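You operate a simulated robot arm through the tools that you are given. There is no shell and no other tool.

Carry out the task below with a simulated robot arm. There is one attempt and no reset: what you move stays moved.

TASK
Refit the dust hose on its cuff and clamp it tight.
Fine: dust damper shut for the fitting, then open; turn the clamp screw till the dust needle stands in the green. Where these are worked on the way, their far stop is far enough and under half their travel is too little: dust damper.

It is judged by the outcome, as a careful person would: the job done as asked, and still so three seconds after it is handed in. It fails if anything else is knocked over, pushed out of place, dropped, spilled or broken.

THE ROBOT
A 6-joint arm with a four-finger gripper, fixed in place. Base frame: the origin is at the foot of the arm, x ahead of it, y to its left, z up; the work surface is at about z = 0.85. Lengths are in m, angles in degrees, forces in N, time in s.
Its first joint turns from -166.0 to 166.0 degrees. Payload 3.67 kg.
Tool frame: the origin (TCP) lies between the finger pads and is the grasp point; the fingertips stand 0.028 m ahead of it; z points along the fingers, y is the line along which they close. The gripper opens to 0.112 m. The gripper's body begins 0.073 m behind the TCP.
Orientation is told as [roll, pitch, yaw] about the base's x, y, z axes, in that order, counted from this pose: with the fingers straight down and closing along the base's y, the tool's x points along the base's -x, its y along +y and its z along -z.

THE INTERFACE
- The arm moves only by the tool play_rows. Its argument "motion" is a list of rows, each an object of numbers (a shift or turn left out is 0, a gripper value left out holds the last): "jaw": the gripper command, from -1 (fully open) to 1 (shut), values between in proportion; "tx", "ty", "tz": the shift along the base's x, y, z in mm; "wx", "wy", "wz": the turn, a rotation vector about the base's x, y, z in degrees. In form: [{"jaw": .., "tx": .., "ty": .., "tz": .., "wx": .., "wy": .., "wz": ..}, ...]. A call has 1 to 20 rows; each row shifts and turns the commanded pose from where the row before left it. Rows are played at 5 a second. More than 0.05 m and 8.6 degrees between two rows, or a gripper value outside its range, and nothing of the call is played. Where a pose cannot be reached the arm comes as near as it can. A force on the tool above 50 N (or 10 N above the force at the start of the call, whichever is more), or a blocked arm, ends the call early, and 0.2 s more pass. Each finger halts on what it meets, pressing with about 22 N; the grip force reading is that of the motor and also rises with nothing between the fingers. The clock runs only during rows and for 0.2 s after the last one: add rows that do not move to give the fingers time. The reply holds the time, the measured pose of the TCP, the force on the tool along the base axes, the opening and the grip force, in the units named above and with some noise, with the torque about the TCP (base axes, N m) and any sound that the robot's microphone picked up.
- Cameras (640 x 400 px; columns grow to the right, rows downward): "scene" is fixed at [0.2189, -0.6433, 1.7074]; the picture's right is [0.45, -0.89, 0.00], its down [-0.69, -0.35, -0.63] and it looks along [0.56, 0.29, -0.78] (base axes); focal length 364 px, centre (320, 200). "wrist" rides on the gripper at [0.06, -0.018, -0.104] in the tool frame; the picture's right is [0.29, 0.96, 0.00], its down [-0.80, 0.24, -0.55] and it looks along [-0.53, 0.16, 0.83] (tool axes); focal length 234 px, centre (320, 200). There is no depth. A picture from a camera that has moved, and an enlarged one, comes with that camera's place and axes in the base frame and with its lens. The place of the scene camera against the robot may be out by one fixed shift of up to 0.012 m in any direction.
- grab_frame(camera): a new picture of that camera. No time passes.
- close_up(camera, box): a new picture of the part [left, top, right, bottom] of that camera's present view, enlarged. No time passes.
- job_done(): hands the job in; it is judged then, once.

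Nothing tells you positions but the pictures and the camera data. Unless the task says otherwise, let go and move clear before handing in.

The tools are called after "Emit:" as a command line: name --argument value ..., lists and objects as JSON in quotes. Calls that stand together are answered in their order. play_rows: Moves the arm, as the interface text tells. Its arguments: {"type":"object","properties":{"motion":{"type":"array"}},"required":["motion"]} The other tools are called the same way: grab_frame (camera) takes a picture; close_up (camera, box) takes an enlarged picture of a part of a camera's view; job_done () hands the job in.

At the start:

```text
clock: 0.0
position: [0.4309, -0.3761, 1.3472]
tcp_rot: [0.0, 0.1, 0.0]
force: [0.3, 0.5, -0.6]
moment: [-0.03, -0.01, 0.0]
gripper_width: 0.112
grip_force: 0.0
```

scene: 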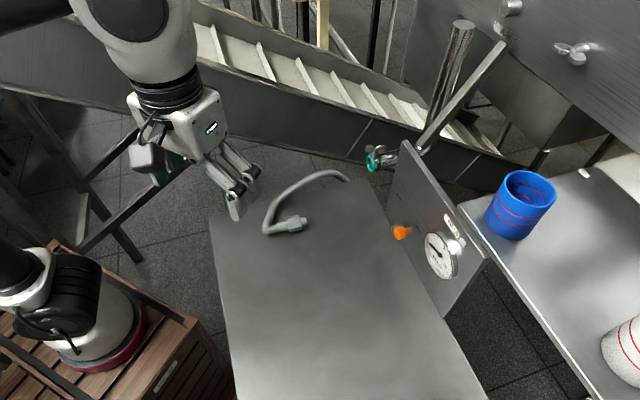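
wrist: 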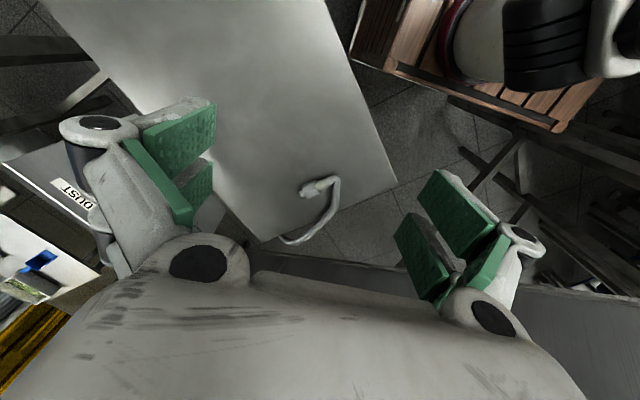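

I see a grey hose lying on the table with its end cuff, a panel with a DUST gauge, an orange item and a green-ish knob/pipe. I'll take close-ups to identify the parts before moving.

Emit:
close_up --camera "scene" --box '[340, 120, 500, 300]'

Emit:
close_up --camera "scene" --box '[220, 140, 420, 265]'

Emit:
close_up --camera "wrist" --box '[240, 150, 400, 250]'

Emit:
close_up --camera "wrist" --box '[0, 120, 160, 320]'

```text
2.22 times, centred on (420, 210) of scene
camera zoom: at [0.2189, -0.6433, 1.7074], right [0.45, -0.89, 0.0], down [-0.69, -0.35, -0.63], along [0.56, 0.29, -0.78], focal length 808 px, centre (98, 178)
```

zoom: 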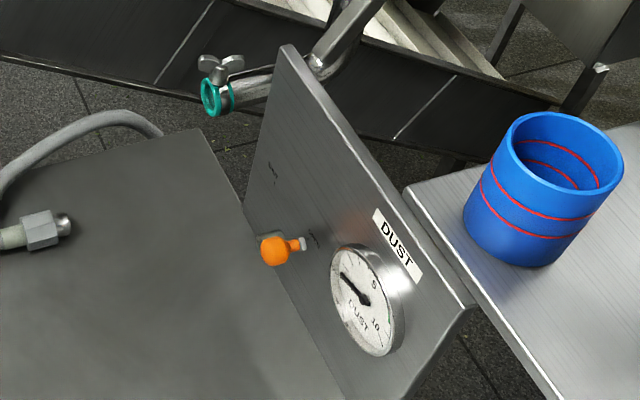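

```text
3.20 times, centred on (320, 202) of scene
camera zoom: at [0.2189, -0.6433, 1.7074], right [0.45, -0.89, 0.0], down [-0.69, -0.35, -0.63], along [0.56, 0.29, -0.78], focal length 1163 px, centre (320, 192)
```

zoom: 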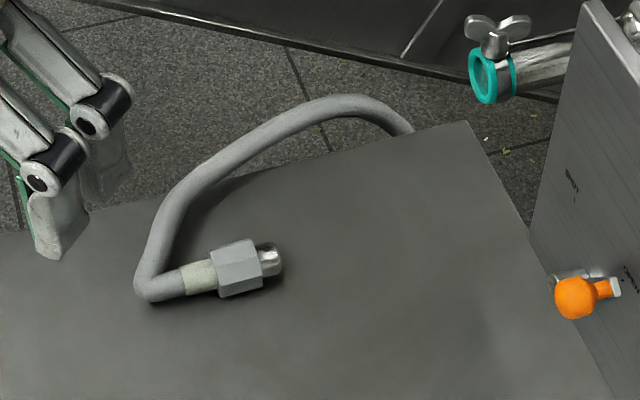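

```text
4.00 times, centred on (320, 200) of wrist
camera zoom: at [0.3735, -0.3927, 1.4514], right [-0.29, 0.96, 0.0], down [0.8, 0.24, 0.55], along [0.53, 0.16, -0.83], focal length 937 px, centre (320, 200)
```

zoom: 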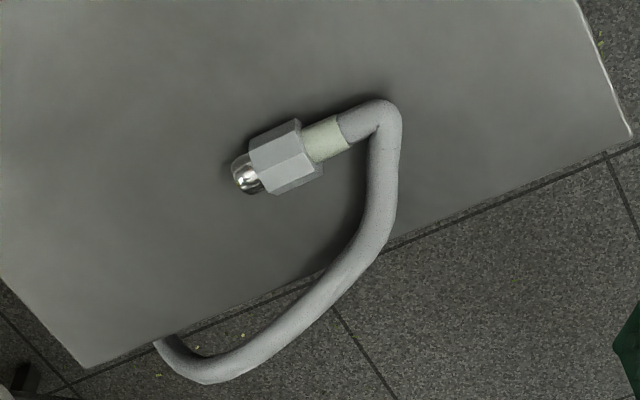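

```text
2.00 times, centred on (80, 220) of wrist
camera zoom: at [0.3735, -0.3927, 1.4514], right [-0.29, 0.96, 0.0], down [0.8, 0.24, 0.55], along [0.53, 0.16, -0.83], focal length 468 px, centre (800, 160)
```

zoom: 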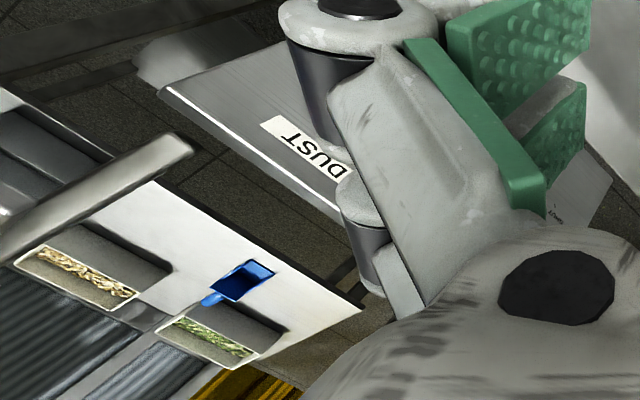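

The hose end (nut with metal tip) lies around (0.71, -0.31, 0.87), the panel with the orange damper handle and gauge stands at the table's far-right edge, and the teal cuff with a wing screw sits past its far corner. I'll turn the wrist camera toward the panel for better views.

Emit:
play_rows --motion '[{"jaw": -1, "tx": 10, "ty": 5, "tz": -5, "wz": -8}, {"tx": 10, "ty": 5, "tz": -5, "wz": -8}, {"tx": 10, "ty": 5, "tz": -5, "wz": -8}, {"tx": 10, "ty": 5, "tz": -5, "wz": -8}, {"tx": 10, "ty": 5, "tz": -5, "wz": -8}, {"tx": 10, "ty": 5, "tz": -5, "wz": -8}, {"tx": 10, "ty": 5, "tz": -5, "wz": -8}, {"tx": 10, "ty": 5, "tz": -5}]'

Emit:
grab_frame --camera "wrist"

Emit:
grab_frame --camera "scene"

```text
clock: 1.8
position: [0.5115, -0.3362, 1.3078]
tcp_rot: [0.0, 0.0, -56.2]
force: [-0.5, 0.2, 0.8]
moment: [0.0, -0.01, -0.02]
gripper_width: 0.1119
grip_force: 0.1
```

```text
taken
camera wrist: at [0.4648, -0.2946, 1.4116], right [0.63, 0.77, 0.0], down [0.64, -0.53, 0.55], along [0.43, -0.35, -0.83], focal length 234 px, centre (320, 200)
```

wrist: 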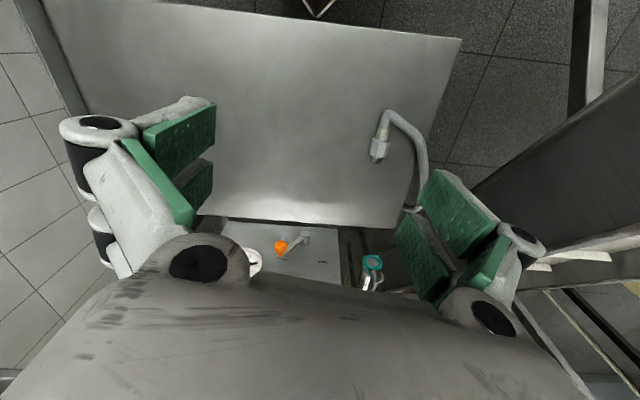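

```text
taken
```

scene: 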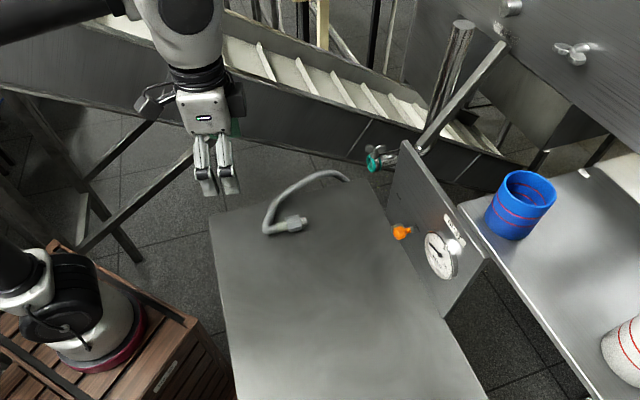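

The panel with handle and cuff is at the bottom of the wrist view. I'll enlarge those areas.

Emit:
close_up --camera "wrist" --box '[230, 210, 350, 290]'

Emit:
close_up --camera "wrist" --box '[330, 230, 420, 300]'

Emit:
close_up --camera "wrist" --box '[350, 90, 450, 220]'

Emit:
close_up --camera "scene" --box '[350, 125, 440, 185]'

Emit:
close_up --camera "scene" --box '[380, 200, 480, 285]'

```text
5.00 times, centred on (290, 250) of wrist
camera zoom: at [0.4648, -0.2946, 1.4116], right [0.63, 0.77, 0.0], down [0.64, -0.53, 0.55], along [0.43, -0.35, -0.83], focal length 1171 px, centre (470, -50)
```

zoom: 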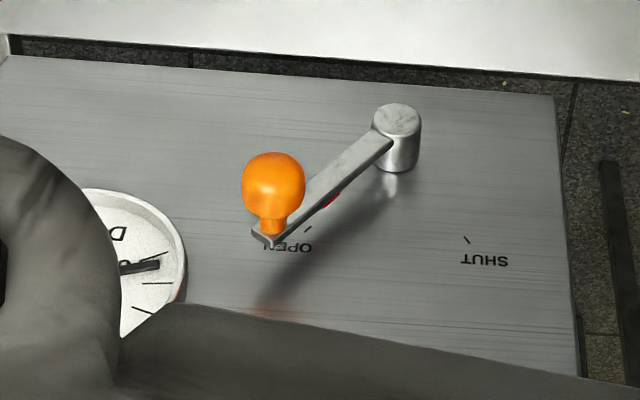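

```text
5.71 times, centred on (375, 265) of wrist
camera zoom: at [0.4648, -0.2946, 1.4116], right [0.63, 0.77, 0.0], down [0.64, -0.53, 0.55], along [0.43, -0.35, -0.83], focal length 1338 px, centre (6, -171)
```

zoom: 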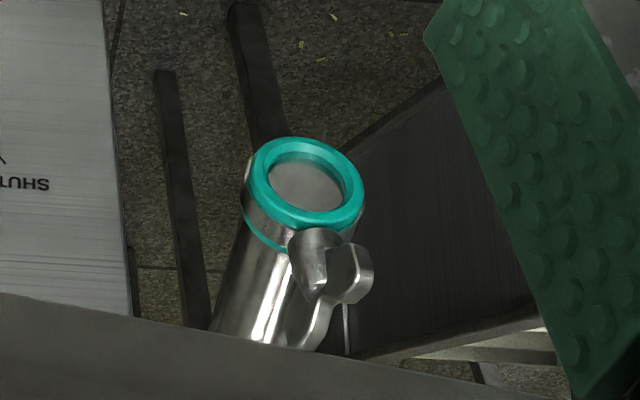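

```text
3.08 times, centred on (400, 155) of wrist
camera zoom: at [0.4648, -0.2946, 1.4116], right [0.63, 0.77, 0.0], down [0.64, -0.53, 0.55], along [0.43, -0.35, -0.83], focal length 720 px, centre (74, 338)
```

zoom: 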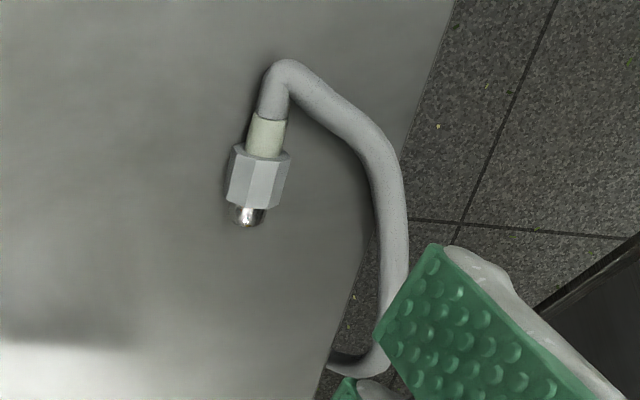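

```text
6.67 times, centred on (395, 155) of scene
camera zoom: at [0.2189, -0.6433, 1.7074], right [0.45, -0.89, 0.0], down [-0.69, -0.35, -0.63], along [0.56, 0.29, -0.78], focal length 2423 px, centre (-180, 500)
```

zoom: 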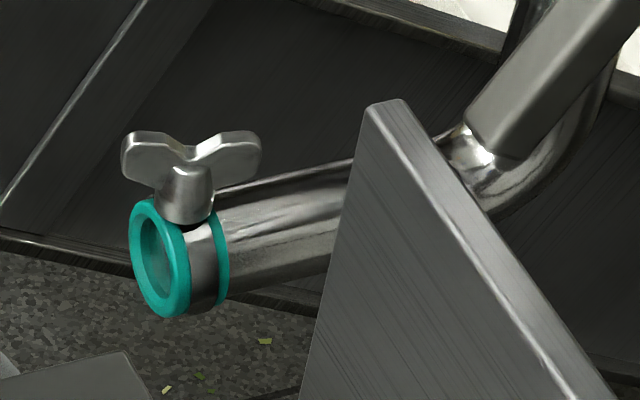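

```text
4.71 times, centred on (430, 242) of scene
camera zoom: at [0.2189, -0.6433, 1.7074], right [0.45, -0.89, 0.0], down [-0.69, -0.35, -0.63], along [0.56, 0.29, -0.78], focal length 1711 px, centre (-198, 0)
```

zoom: 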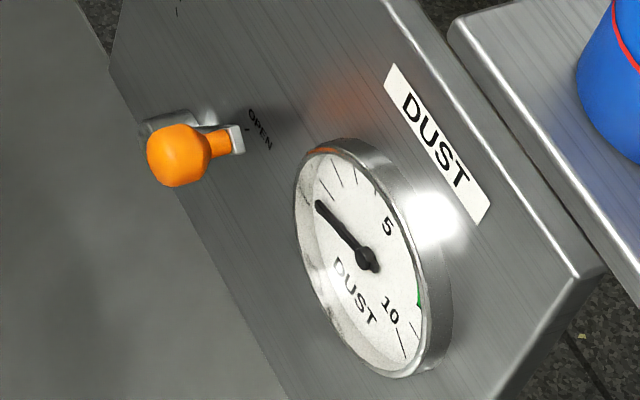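

The damper lever is at OPEN with SHUT on the other side of the arc; the cuff mouth is near (0.852, -0.460, 1.054), its axis square to the panel, wing screw on top. The hose end already points the same way. I'll go lower and tilt to look at the panel squarely.

Emit:
play_rows --motion '[{"tx": 15, "ty": -10, "tz": -26, "wz": 8}, {"tx": 15, "ty": -10, "tz": -26, "wx": -5.86, "wy": -5.44}, {"tx": 15, "ty": -10, "tz": -26, "wx": -5.86, "wy": -5.44}, {"tx": 15, "ty": -10, "tz": -26, "wx": -5.86, "wy": -5.44}, {"tx": 15, "ty": -10, "tz": -26, "wx": -5.86, "wy": -5.44}, {"tx": 15, "ty": -10, "tz": -26, "wx": -5.86, "wy": -5.44}, {"tx": 5, "ty": -5, "tz": -26}, {}]'

Emit:
grab_frame --camera "wrist"

Emit:
grab_frame --camera "scene"

```text
clock: 3.6
position: [0.6052, -0.4009, 1.1267]
tcp_rot: [1.0, -40.1, -48.4]
force: [-0.7, -0.3, -0.5]
moment: [0.0, 0.0, -0.02]
gripper_width: 0.1122
grip_force: 0.0
```

```text
taken
camera wrist: at [0.5187, -0.3274, 1.1665], right [0.56, 0.81, -0.18], down [0.34, -0.03, 0.94], along [0.75, -0.59, -0.3], focal length 234 px, centre (320, 200)
```

wrist: 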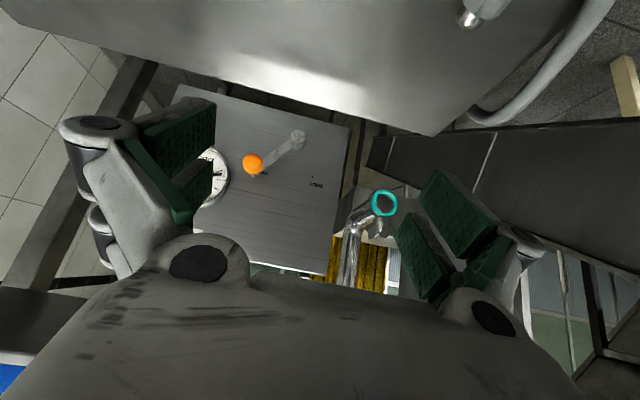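

```text
taken
```

scene: 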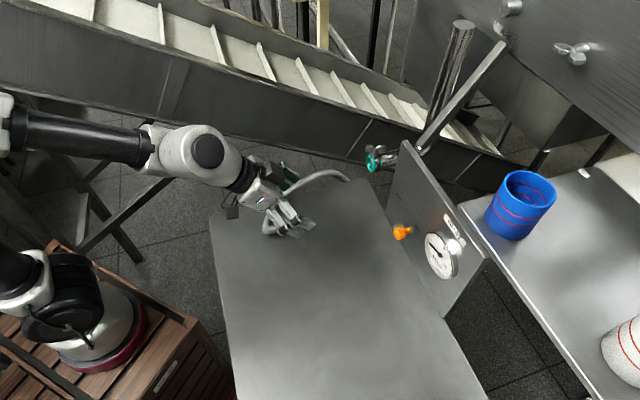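

Emit:
close_up --camera "wrist" --box '[190, 100, 350, 200]'

Emit:
close_up --camera "wrist" --box '[330, 170, 426, 230]'

Emit:
close_up --camera "wrist" --box '[130, 70, 370, 290]'

```text
4.00 times, centred on (270, 150) of wrist
camera zoom: at [0.5187, -0.3274, 1.1665], right [0.56, 0.81, -0.18], down [0.34, -0.03, 0.94], along [0.75, -0.59, -0.3], focal length 937 px, centre (520, 400)
```

zoom: 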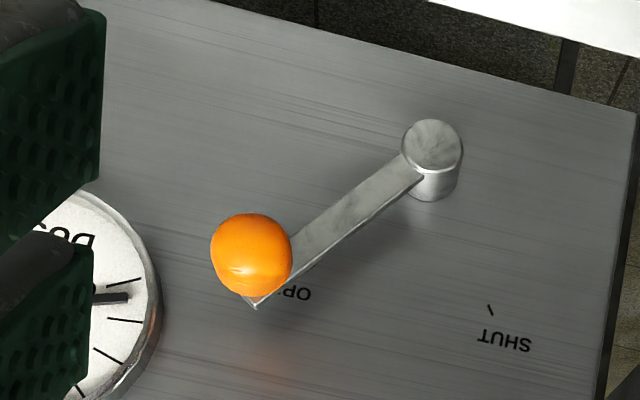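

```text
6.67 times, centred on (378, 200) of wrist
camera zoom: at [0.5187, -0.3274, 1.1665], right [0.56, 0.81, -0.18], down [0.34, -0.03, 0.94], along [0.75, -0.59, -0.3], focal length 1561 px, centre (-67, 200)
```

zoom: 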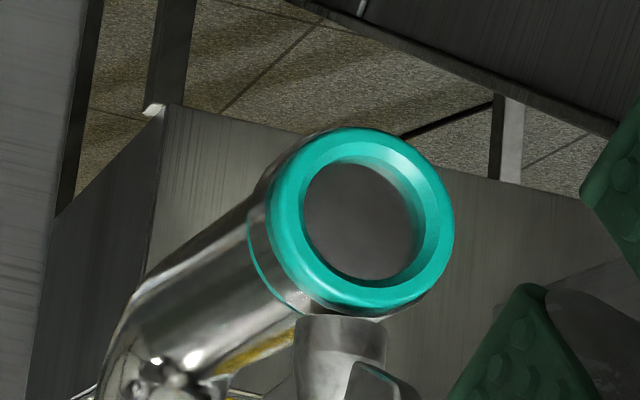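

```text
1.82 times, centred on (250, 180) of wrist
camera zoom: at [0.5187, -0.3274, 1.1665], right [0.56, 0.81, -0.18], down [0.34, -0.03, 0.94], along [0.75, -0.59, -0.3], focal length 426 px, centre (447, 236)
```

zoom: 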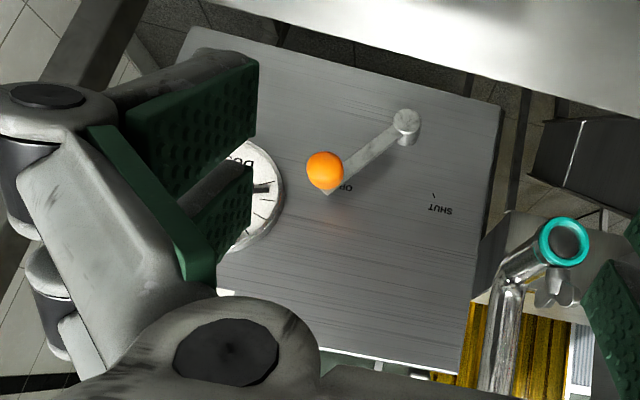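

I can now place the parts: damper knob about (0.694, -0.594, 1.039) standing 56 mm off the panel, pivot about (0.728, -0.558, 0.964), swinging about ±35° about vertical, SHUT toward the cuff end. I'll move to a pre-grasp pose in front of the knob and check.

Emit:
play_rows --motion '[{"jaw": -0.2, "tx": 9, "ty": -36, "tz": -1, "wz": 4.5}, {"tx": 9, "ty": -36, "tz": -1}, {"tx": 10, "ty": -36, "tz": -1}, {"tx": 10, "ty": -37, "tz": -2}, {}]'

Emit:
grab_frame --camera "wrist"

Emit:
grab_frame --camera "scene"

```text
clock: 4.8
position: [0.6448, -0.5466, 1.1197]
tcp_rot: [0.7, -40.1, -43.7]
force: [-1.0, 0.0, 0.6]
moment: [-0.03, -0.03, -0.01]
gripper_width: 0.0672
grip_force: 0.1
```

```text
taken
camera wrist: at [0.5523, -0.4811, 1.1606], right [0.5, 0.85, -0.18], down [0.34, -0.01, 0.94], along [0.8, -0.53, -0.3], focal length 234 px, centre (320, 200)
```

wrist: 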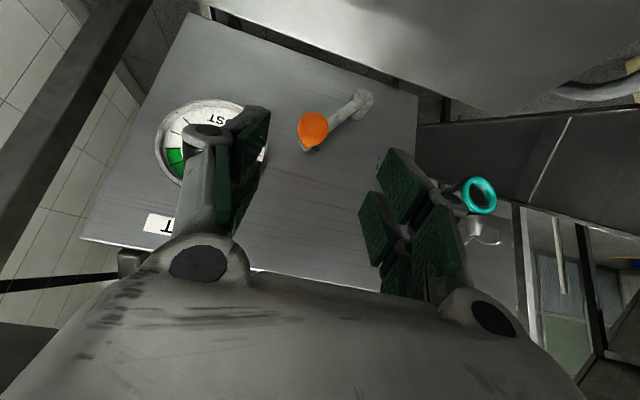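

```text
taken
```

scene: 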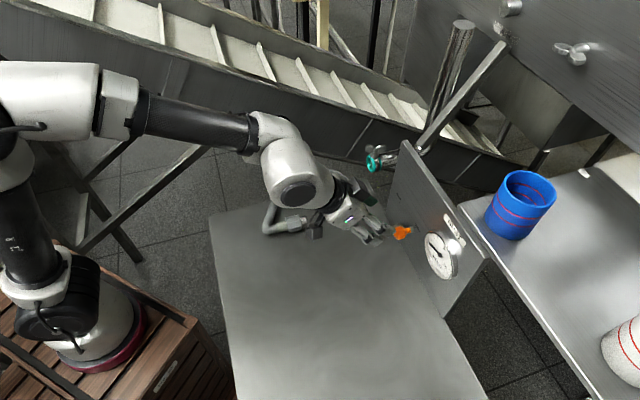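

The knob ray from this view confirms (0.694, -0.596, 1.039), and the gauge's green sector is visible. I'll advance onto the knob, close gently, and read back.

Emit:
close_up --camera "wrist" --box '[130, 80, 290, 200]'

Emit:
play_rows --motion '[{"tx": 12, "ty": -11, "tz": -19}, {"tx": 11, "ty": -11, "tz": -19}, {"tx": 11, "ty": -11, "tz": -19}, {"tx": 11, "ty": -11, "tz": -18}, {}]'

Emit:
grab_frame --camera "wrist"

Emit:
close_up --camera "scene" --box '[340, 170, 480, 270]'

```text
3.33 times, centred on (210, 140) of wrist
camera zoom: at [0.5523, -0.4811, 1.1606], right [0.5, 0.85, -0.18], down [0.34, -0.01, 0.94], along [0.8, -0.53, -0.3], focal length 781 px, centre (687, 400)
```

zoom: 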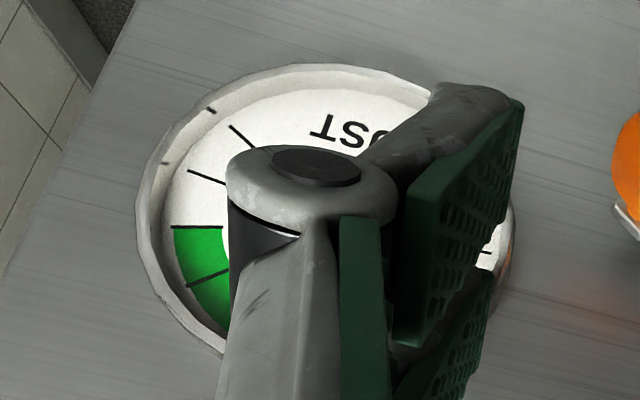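

```text
clock: 6.0
position: [0.689, -0.5911, 1.0464]
tcp_rot: [0.7, -40.1, -43.8]
force: [-0.8, 0.4, -0.6]
moment: [0.01, -0.02, -0.01]
gripper_width: 0.0674
grip_force: 0.0
```

```text
taken
camera wrist: at [0.5972, -0.5247, 1.0868], right [0.5, 0.85, -0.18], down [0.34, -0.01, 0.94], along [0.8, -0.53, -0.3], focal length 234 px, centre (320, 200)
```

wrist: 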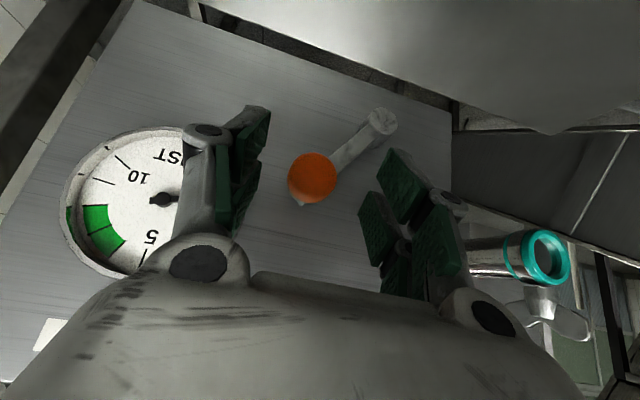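

```text
4.00 times, centred on (410, 220) of scene
camera zoom: at [0.2189, -0.6433, 1.7074], right [0.45, -0.89, 0.0], down [-0.69, -0.35, -0.63], along [0.56, 0.29, -0.78], focal length 1454 px, centre (-40, 120)
```

zoom: 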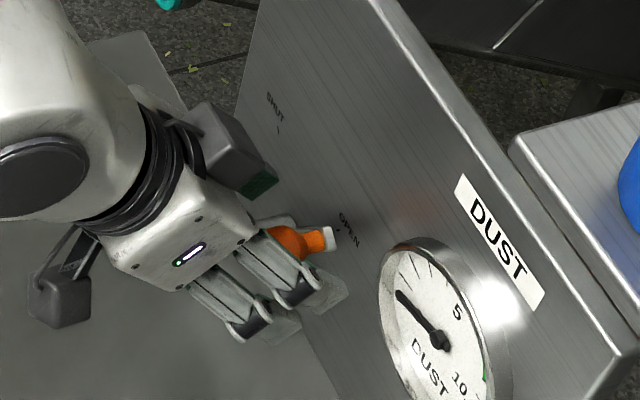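

The knob sits between the open fingers. Closing on it now.

Emit:
play_rows --motion '[{"jaw": 0.3}, {"jaw": 0.7}, {"jaw": 0.7}, {}]'

Emit:
grab_frame --camera "wrist"

```text
clock: 7.0
position: [0.6898, -0.5908, 1.0473]
tcp_rot: [0.8, -40.1, -43.8]
force: [-7.5, -7.0, 10.3]
moment: [-0.31, 0.16, -0.72]
gripper_width: 0.0273
grip_force: 45.4
```

```text
taken
camera wrist: at [0.5964, -0.5252, 1.0878], right [0.5, 0.85, -0.18], down [0.34, -0.01, 0.94], along [0.8, -0.53, -0.29], focal length 234 px, centre (320, 200)
```

wrist: 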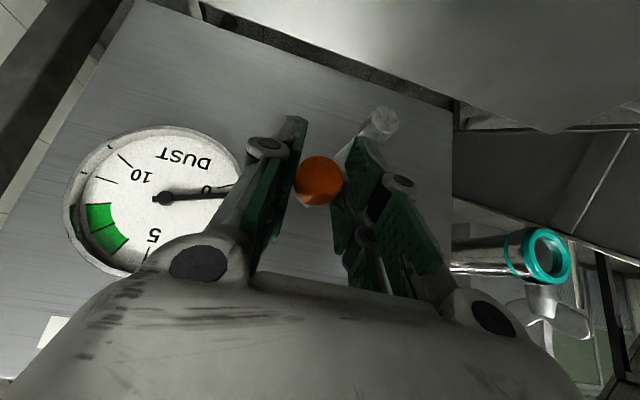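

The knob is held (27 mm). Now swinging it along its arc toward SHUT, first half.

Emit:
play_rows --motion '[{"tx": 6.4, "ty": 6.8, "tz": 5.6}, {"tx": 6.9, "ty": 7.4, "tz": 4.4}, {"tx": 7.3, "ty": 7.7, "tz": 3.1}, {"tx": 7.4, "ty": 7.9, "tz": 1.8}, {}]'

Emit:
grab_frame --camera "wrist"

```text
clock: 8.2
position: [0.7188, -0.5622, 1.061]
tcp_rot: [0.8, -40.1, -43.8]
force: [8.9, -19.9, 6.1]
moment: [-0.7, 0.29, -0.47]
gripper_width: 0.0274
grip_force: 45.1
```

```text
taken
camera wrist: at [0.6245, -0.4961, 1.1012], right [0.5, 0.85, -0.18], down [0.34, -0.01, 0.94], along [0.8, -0.53, -0.29], focal length 234 px, centre (320, 200)
```

wrist: 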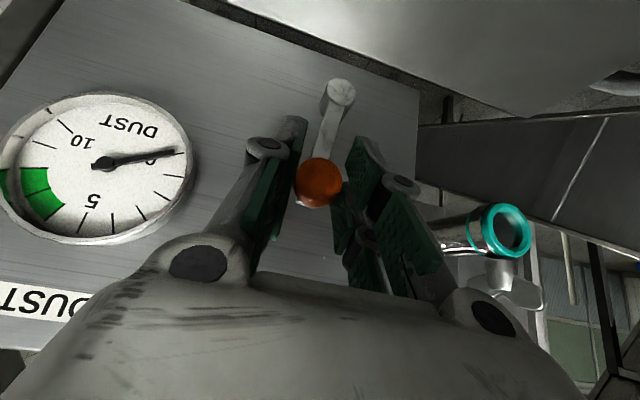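

The lever is swinging; there's ~20 N pulling toward the panel, so I'll trim the direction slightly to panel-parallel and continue to the far stop.

Emit:
play_rows --motion '[{"tx": 9.2, "ty": 6.3, "tz": 0.5}, {"tx": 7.7, "ty": 7.7, "tz": -0.9}, {"tx": 7.7, "ty": 7.6, "tz": -2.2}, {"tx": 7.4, "ty": 7.3, "tz": -3.5}, {}]'

Emit:
grab_frame --camera "wrist"

```text
clock: 9.4
position: [0.7482, -0.5323, 1.0531]
tcp_rot: [0.7, -39.9, -43.8]
force: [-17.0, 3.8, 1.7]
moment: [-0.7, 0.57, -0.8]
gripper_width: 0.0273
grip_force: 45.2
```

```text
taken
camera wrist: at [0.655, -0.4659, 1.0944], right [0.5, 0.85, -0.18], down [0.35, -0.01, 0.94], along [0.8, -0.53, -0.3], focal length 234 px, centre (320, 200)
```

wrist: 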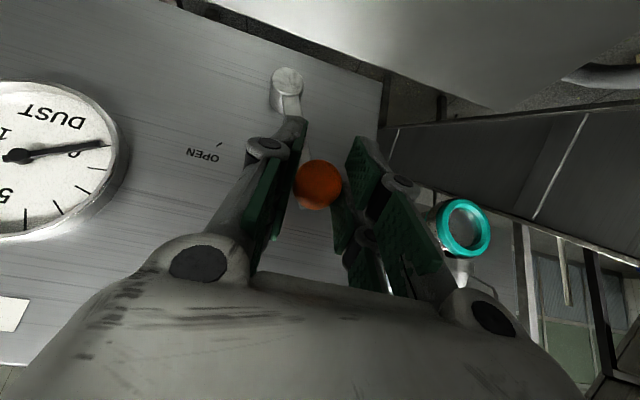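

Lever is past vertical toward SHUT with moderate forces. Continuing to the far stop.

Emit:
play_rows --motion '[{"tx": 5.8, "ty": 8.1, "tz": -4.7}, {"tx": 6.4, "ty": 6.7, "tz": -5.9}, {}]'

Emit:
grab_frame --camera "wrist"

Emit:
close_up --camera "scene" --box '[340, 150, 480, 250]'

```text
clock: 10.2
position: [0.7619, -0.5182, 1.0448]
tcp_rot: [0.8, -40.1, -43.8]
force: [1.1, -10.3, 8.7]
moment: [-0.39, -0.13, -0.78]
gripper_width: 0.0274
grip_force: 45.0
```

```text
taken
camera wrist: at [0.6686, -0.452, 1.0856], right [0.5, 0.85, -0.17], down [0.34, -0.01, 0.94], along [0.8, -0.53, -0.29], focal length 234 px, centre (320, 200)
```

wrist: 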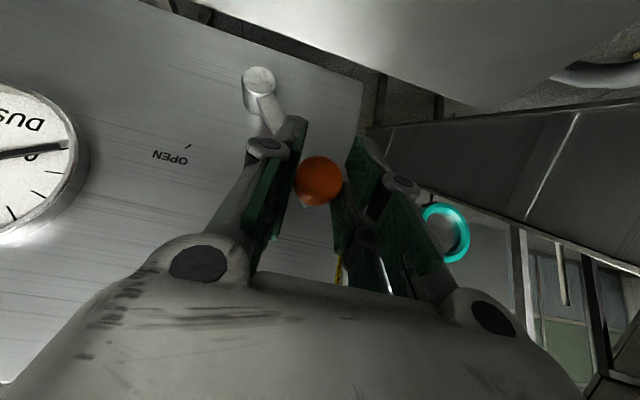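

```text
4.00 times, centred on (410, 200) of scene
camera zoom: at [0.2189, -0.6433, 1.7074], right [0.45, -0.89, 0.0], down [-0.69, -0.35, -0.63], along [0.56, 0.29, -0.78], focal length 1454 px, centre (-40, 200)
```

zoom: 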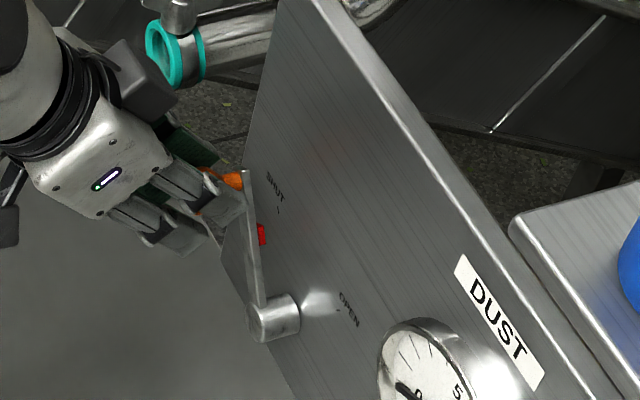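

It is now near the SHUT tick, without a firm stop yet. I'll nudge further in small steps until it meets the stop.

Emit:
play_rows --motion '[{"tx": 3.1, "ty": 2.9, "tz": -3.4}, {"tx": 3.0, "ty": 3.0, "tz": -3.6}, {}]'

Emit:
grab_frame --camera "wrist"

```text
clock: 10.8
position: [0.763, -0.5165, 1.0435]
tcp_rot: [0.6, -40.4, -44.4]
force: [-21.6, -8.3, 12.4]
moment: [-0.85, -0.03, -0.98]
gripper_width: 0.0271
grip_force: 45.1
stopped in row 2: the force on the tool passed its limit at 54 N (the readings are from after the stop); the commanded pose is now the measured one
```

```text
taken
camera wrist: at [0.6699, -0.4499, 1.0837], right [0.51, 0.84, -0.18], down [0.34, 0.0, 0.94], along [0.79, -0.54, -0.29], focal length 234 px, centre (320, 200)
```

wrist: 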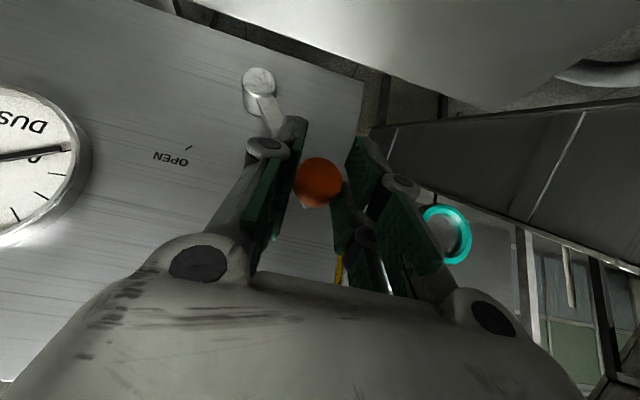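

The force jump marks the far stop at SHUT. Releasing the knob and backing straight off.

Emit:
play_rows --motion '[{"jaw": 0.3}, {"jaw": -0.2}, {"jaw": -0.2}, {"tx": -12, "ty": 11, "tz": 19}, {"tx": -12, "ty": 11, "tz": 19}, {"tx": -12, "ty": 11, "tz": 19}, {"tx": -12, "ty": 11, "tz": 19}, {"tx": -12, "ty": 11, "tz": 19}, {}]'

Emit:
grab_frame --camera "wrist"

Emit:
grab_frame --camera "scene"

```text
clock: 12.8
position: [0.7051, -0.46, 1.1368]
tcp_rot: [0.6, -40.2, -44.0]
force: [0.3, -0.7, -0.2]
moment: [0.03, 0.03, -0.02]
gripper_width: 0.0675
grip_force: 0.0
```

```text
taken
camera wrist: at [0.6118, -0.3924, 1.1759], right [0.5, 0.84, -0.18], down [0.34, 0.0, 0.94], along [0.79, -0.53, -0.29], focal length 234 px, centre (320, 200)
```

wrist: 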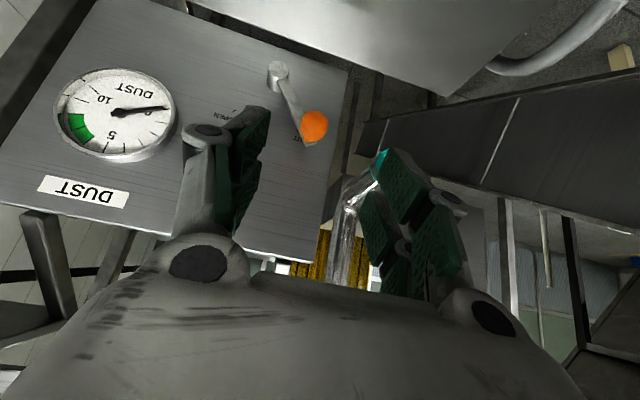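

```text
taken
```

scene: 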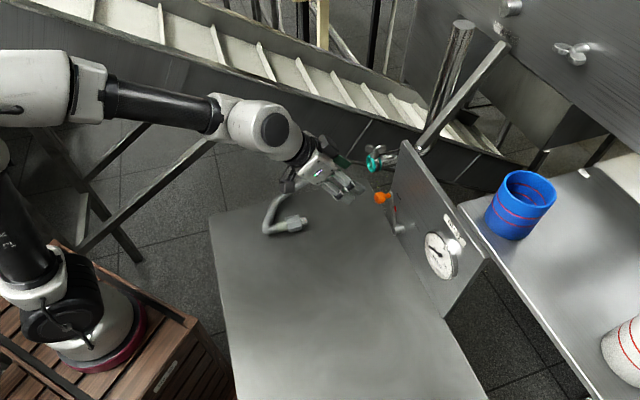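

Damper lever now stands at SHUT. Next: untilt and hover above the hose end to measure it precisely.

Emit:
play_rows --motion '[{"jaw": -0.4, "tx": 0, "ty": 30, "tz": 5, "wx": 5.42, "wy": 5.88}, {"tx": 0, "ty": 30, "wx": 5.42, "wy": 5.88}, {"tx": 0, "ty": 30, "wx": 5.42, "wy": 5.88}, {"tx": -5, "ty": 30, "tz": -10, "wx": 5.42, "wy": 5.88}, {"tx": -5, "ty": 30, "tz": -10, "wx": 5.42, "wy": 5.88}, {}]'

Emit:
grab_frame --camera "wrist"

Emit:
grab_frame --camera "scene"

```text
clock: 14.2
position: [0.6963, -0.3099, 1.1232]
tcp_rot: [-0.3, -0.3, -43.6]
force: [-0.7, -0.2, -0.3]
moment: [-0.02, -0.02, 0.02]
gripper_width: 0.0784
grip_force: 0.1
```

```text
taken
camera wrist: at [0.6424, -0.2796, 1.2255], right [0.45, 0.89, -0.01], down [0.74, -0.37, 0.56], along [0.49, -0.26, -0.83], focal length 234 px, centre (320, 200)
```

wrist: 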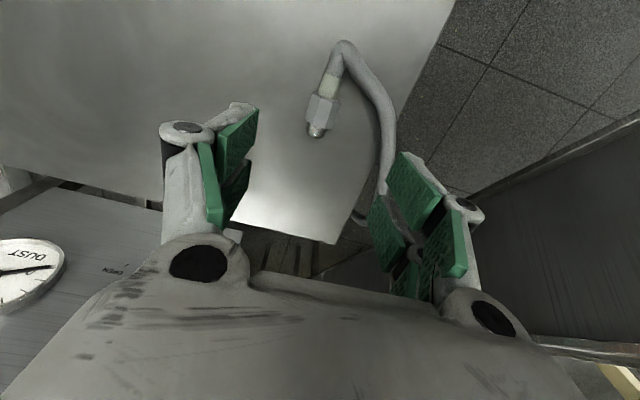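

```text
taken
```

scene: 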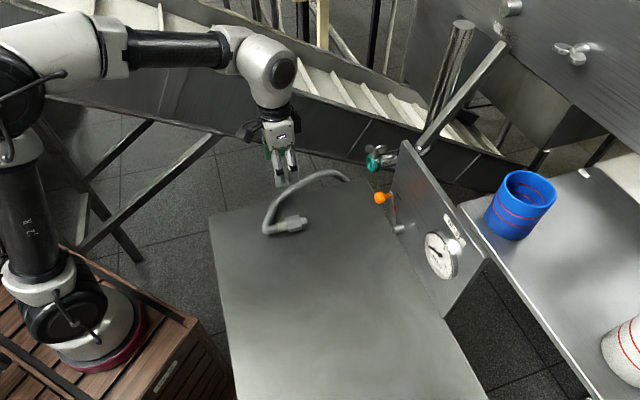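

Emit:
close_up --camera "wrist" --box '[280, 60, 376, 150]'

Emit:
close_up --camera "scene" --box '[255, 200, 319, 240]'

```text
4.44 times, centred on (328, 105) of wrist
camera zoom: at [0.6424, -0.2796, 1.2255], right [0.45, 0.89, -0.01], down [0.74, -0.37, 0.56], along [0.49, -0.26, -0.83], focal length 1041 px, centre (284, 622)
```

zoom: 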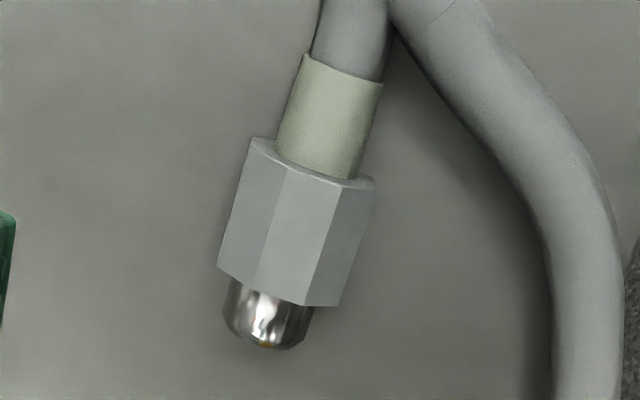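

```text
10.00 times, centred on (287, 220) of scene
camera zoom: at [0.2189, -0.6433, 1.7074], right [0.45, -0.89, 0.0], down [-0.69, -0.35, -0.63], along [0.56, 0.29, -0.78], focal length 3635 px, centre (650, 0)
```

zoom: 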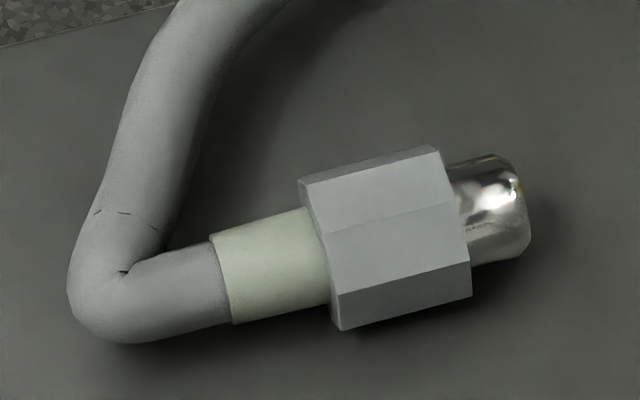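

The nut centre lies about (0.713, -0.313, 0.867), pointing at bearing -43.6°, same as my yaw. I'll tilt the tool 25° (for clearance from the wing screw later) and go to a pre-grasp point above and behind the nut.

Emit:
play_rows --motion '[{"jaw": -0.2, "tx": -6, "ty": 9, "tz": -35, "wx": -5.71, "wy": -6.06}, {"tx": -6, "ty": 9, "tz": -35, "wx": -5.71, "wy": -6.06}, {"tx": -6, "ty": 9, "tz": -35, "wx": -5.71, "wy": -6.06}, {"tx": -7, "ty": 9, "tz": -43}, {}]'

Emit:
grab_frame --camera "wrist"

Emit:
grab_frame --camera "scene"

```text
clock: 15.4
position: [0.6693, -0.2727, 0.9728]
tcp_rot: [0.0, -25.2, -43.9]
force: [-0.6, -0.1, -0.3]
moment: [0.0, 0.0, 0.03]
gripper_width: 0.0669
grip_force: 0.1
```

```text
taken
camera wrist: at [0.5875, -0.2156, 1.04], right [0.48, 0.87, -0.12], down [0.52, -0.16, 0.84], along [0.71, -0.46, -0.53], focal length 234 px, centre (320, 200)
```

wrist: 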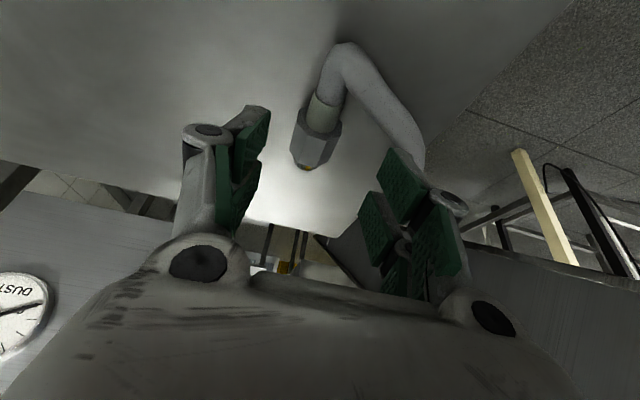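

```text
taken
```

scene: 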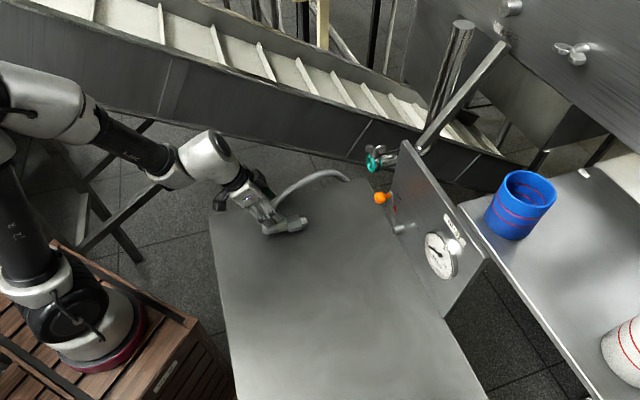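

The nut is centred between the fingers and the free hose run clears the right finger. Descending along the tool axis to the nut.

Emit:
play_rows --motion '[{"tx": 7.4, "ty": -6.8, "tz": -19.5}, {"tx": 7.4, "ty": -6.8, "tz": -19.5}, {"tx": 7.4, "ty": -6.8, "tz": -19.5}, {"tx": 7.4, "ty": -6.8, "tz": -19.5}, {"tx": 2, "ty": -2, "tz": -5}, {"tx": 1.5, "ty": -1.2, "tz": -5}, {}]'

Emit:
grab_frame --camera "wrist"

Emit:
close_up --camera "scene" --box '[220, 170, 340, 250]'

```text
clock: 17.0
position: [0.7029, -0.3051, 0.8865]
tcp_rot: [-0.1, -25.3, -43.7]
force: [0.4, 0.0, 0.4]
moment: [-0.01, -0.01, 0.01]
gripper_width: 0.0674
grip_force: 0.1
```

```text
taken
camera wrist: at [0.6207, -0.2478, 0.9533], right [0.48, 0.87, -0.12], down [0.52, -0.16, 0.84], along [0.71, -0.46, -0.53], focal length 234 px, centre (320, 200)
```

wrist: 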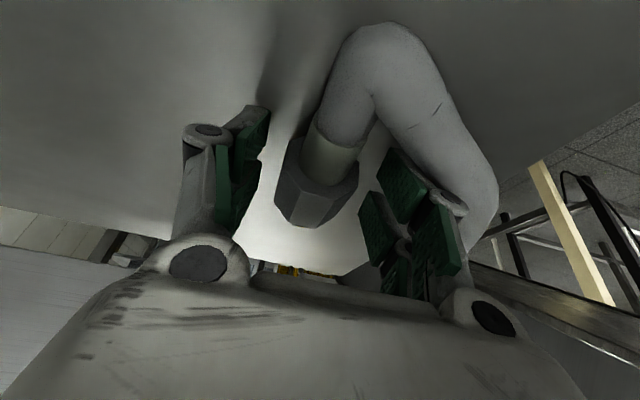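

```text
5.00 times, centred on (280, 210) of scene
camera zoom: at [0.2189, -0.6433, 1.7074], right [0.45, -0.89, 0.0], down [-0.69, -0.35, -0.63], along [0.56, 0.29, -0.78], focal length 1818 px, centre (520, 150)
```

zoom: 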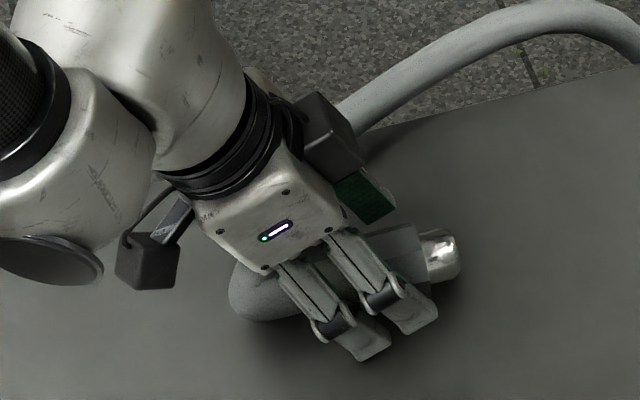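

Fingers straddle the nut with no contact force. Lowering 3 mm and closing.

Emit:
play_rows --motion '[{"tz": -3}, {"jaw": 0.1}, {"jaw": 0.5}, {"jaw": 0.5}, {}, {}]'

Emit:
grab_frame --camera "wrist"

```text
clock: 18.3
position: [0.7051, -0.3051, 0.8854]
tcp_rot: [0.0, -25.6, -43.8]
force: [-5.0, 9.1, 15.5]
moment: [0.4, 0.1, 0.02]
gripper_width: 0.0413
grip_force: 22.4
stopped in row 6: the force on the tool passed its limit at 51 N (the readings are from after the stop); the commanded pose is now the measured one
```

```text
taken
camera wrist: at [0.6218, -0.2479, 0.9523], right [0.48, 0.87, -0.13], down [0.51, -0.16, 0.84], along [0.72, -0.47, -0.52], focal length 234 px, centre (320, 200)
```

wrist: 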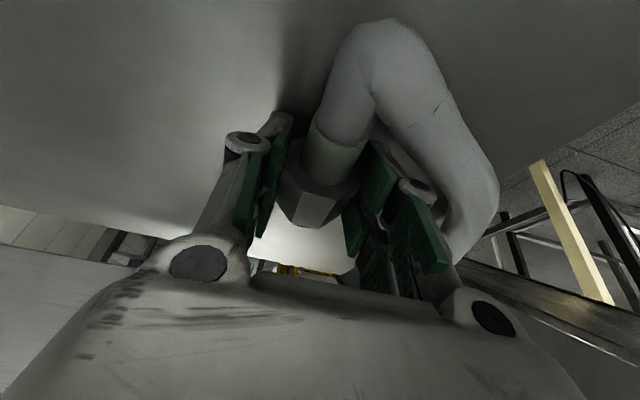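

The nut is gripped at 41 mm; the fingertips pressed the table slightly. I'll lift gently and check that the hose end follows.

Emit:
play_rows --motion '[{"jaw": 0.5, "tz": 3}, {"tz": 5}, {"tz": 8}, {"tz": 12}, {}]'

Emit:
grab_frame --camera "wrist"

Emit:
close_up --camera "scene" --box '[220, 150, 400, 250]'

```text
clock: 19.5
position: [0.7054, -0.3057, 0.9117]
tcp_rot: [-0.1, -25.6, -43.9]
force: [-0.6, -0.3, -1.5]
moment: [0.01, 0.01, 0.03]
gripper_width: 0.0415
grip_force: 22.3
```

```text
taken
camera wrist: at [0.6226, -0.2484, 0.9795], right [0.48, 0.87, -0.13], down [0.51, -0.16, 0.84], along [0.71, -0.47, -0.52], focal length 234 px, centre (320, 200)
```

wrist: 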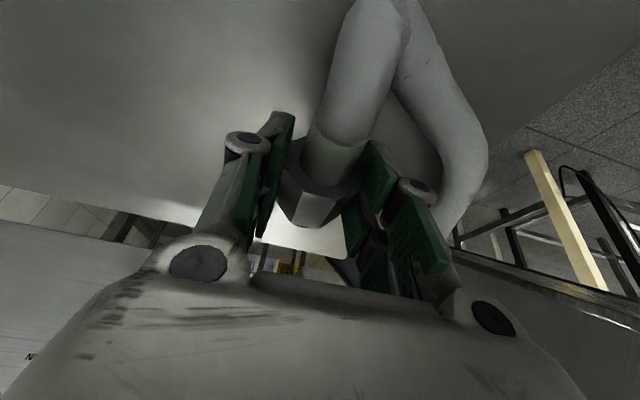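

```text
3.56 times, centred on (310, 200) of scene
camera zoom: at [0.2189, -0.6433, 1.7074], right [0.45, -0.89, 0.0], down [-0.69, -0.35, -0.63], along [0.56, 0.29, -0.78], focal length 1292 px, centre (356, 200)
```

zoom: 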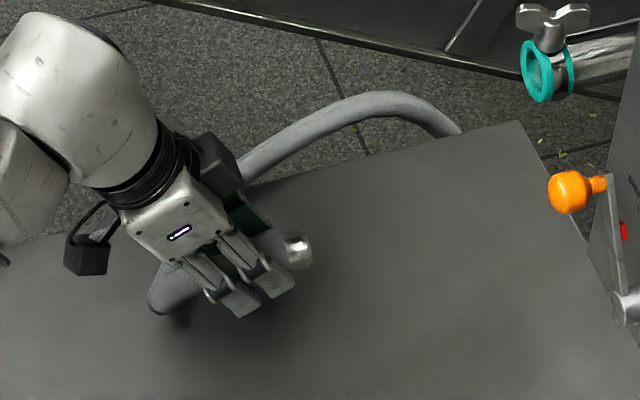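

The hose end is held and follows with only ~1.5 N. Now lifting and carrying it to a staging point about 5 cm in front of the cuff mouth, aligned with the cuff axis.

Emit:
play_rows --motion '[{"tz": 30}, {"tz": 30}, {"tx": 10, "ty": -12, "tz": 30}, {"tx": 15, "ty": -18, "tz": 30}, {"tx": 15, "ty": -18, "tz": 30}, {"tx": 15, "ty": -18, "tz": 8}, {"tx": 14, "ty": -18}, {}]'

Emit:
grab_frame --camera "wrist"

Emit:
grab_frame --camera "scene"

Emit:
close_up --camera "scene" --box '[310, 120, 430, 200]'

```text
clock: 21.3
position: [0.7736, -0.3897, 1.0711]
tcp_rot: [-0.1, -25.7, -43.9]
force: [0.4, -0.5, -1.1]
moment: [-0.03, -0.02, 0.01]
gripper_width: 0.0413
grip_force: 22.3
```

```text
taken
camera wrist: at [0.6908, -0.3326, 1.137], right [0.48, 0.87, -0.13], down [0.51, -0.16, 0.84], along [0.71, -0.47, -0.52], focal length 234 px, centre (320, 200)
```

wrist: 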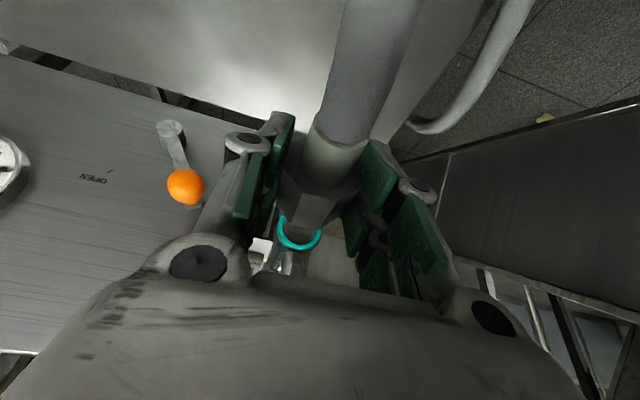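

```text
taken
```

scene: 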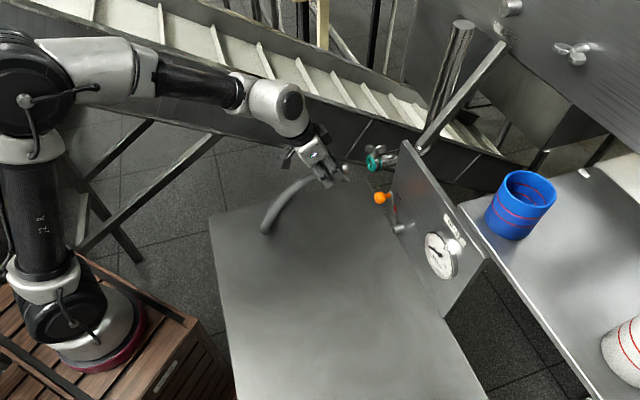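

```text
5.00 times, centred on (370, 160) of scene
camera zoom: at [0.2189, -0.6433, 1.7074], right [0.45, -0.89, 0.0], down [-0.69, -0.35, -0.63], along [0.56, 0.29, -0.78], focal length 1818 px, centre (70, 400)
```

zoom: 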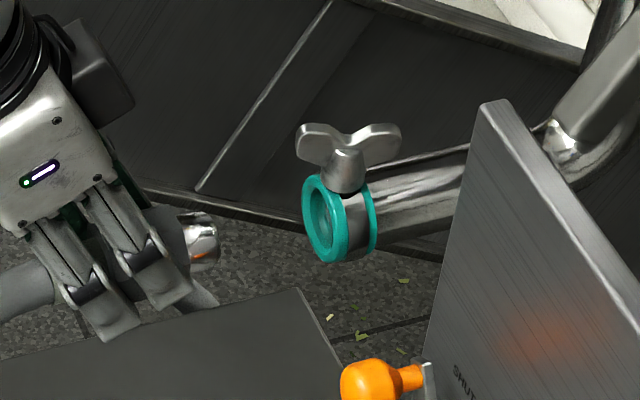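

I have a good scene view: tip left of the cuff, slightly high relative to the cuff axis line. Let me enlarge both views to measure the lateral offset.

Emit:
close_up --camera "wrist" --box '[240, 100, 400, 280]'

Emit:
close_up --camera "scene" --box '[330, 135, 394, 175]'

```text
2.22 times, centred on (320, 190) of wrist
camera zoom: at [0.6908, -0.3326, 1.137], right [0.48, 0.87, -0.13], down [0.51, -0.16, 0.84], along [0.71, -0.47, -0.52], focal length 520 px, centre (320, 222)
```

zoom: 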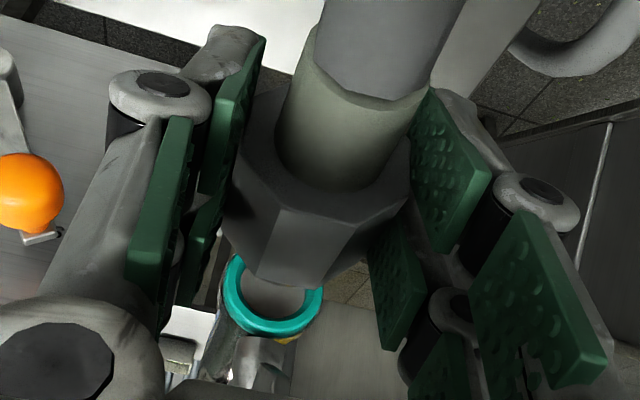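

```text
10.00 times, centred on (362, 155) of scene
camera zoom: at [0.2189, -0.6433, 1.7074], right [0.45, -0.89, 0.0], down [-0.69, -0.35, -0.63], along [0.56, 0.29, -0.78], focal length 3635 px, centre (-100, 650)
```

zoom: 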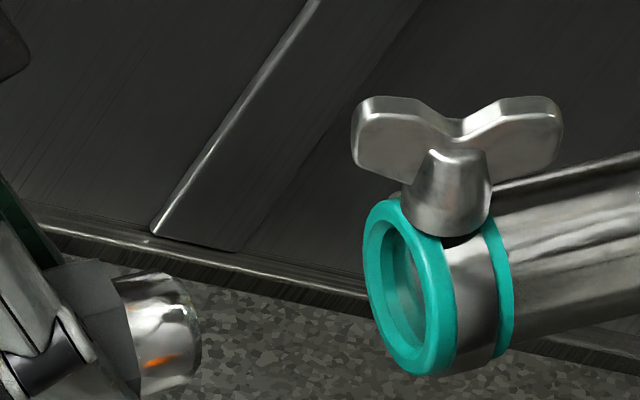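

Measuring both views: the hose axis runs about 8 mm below the TCP, and the cuff centre is about +4.5 mm along the panel direction and 15 mm lower than the hose axis. I'll correct that and advance 30 mm, then re-measure.

Emit:
play_rows --motion '[{"tx": 3.1, "ty": 3.2, "tz": -8}, {"tz": -7.5}, {"tx": 10.8, "ty": -10.4}, {"tx": 10.8, "ty": -10.4}, {}]'

Emit:
close_up --camera "wrist" --box '[240, 100, 400, 280]'

Emit:
close_up --camera "scene" --box '[330, 135, 394, 175]'

```text
clock: 22.5
position: [0.798, -0.4069, 1.0543]
tcp_rot: [-0.1, -25.6, -43.8]
force: [-0.1, 0.0, -1.4]
moment: [0.04, 0.03, 0.0]
gripper_width: 0.0413
grip_force: 21.7
```

```text
2.22 times, centred on (320, 190) of wrist
camera zoom: at [0.7157, -0.3501, 1.1224], right [0.48, 0.87, -0.13], down [0.51, -0.16, 0.84], along [0.71, -0.47, -0.52], focal length 520 px, centre (320, 222)
```

zoom: 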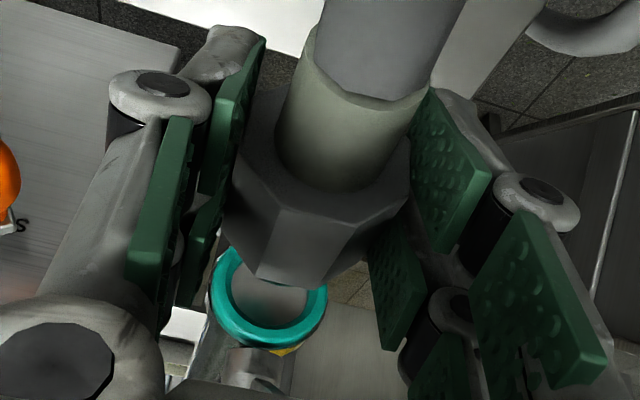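

```text
10.00 times, centred on (362, 155) of scene
camera zoom: at [0.2189, -0.6433, 1.7074], right [0.45, -0.89, 0.0], down [-0.69, -0.35, -0.63], along [0.56, 0.29, -0.78], focal length 3635 px, centre (-100, 650)
```

zoom: 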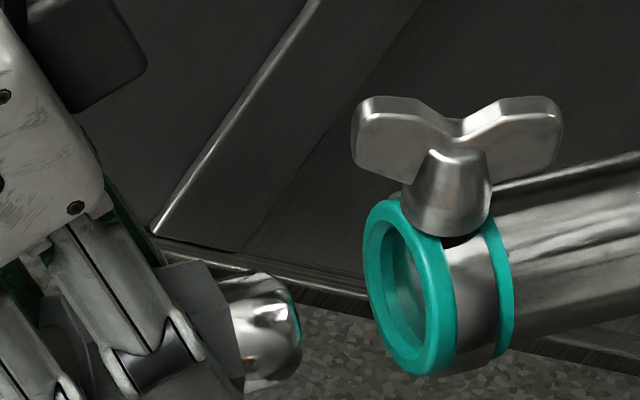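

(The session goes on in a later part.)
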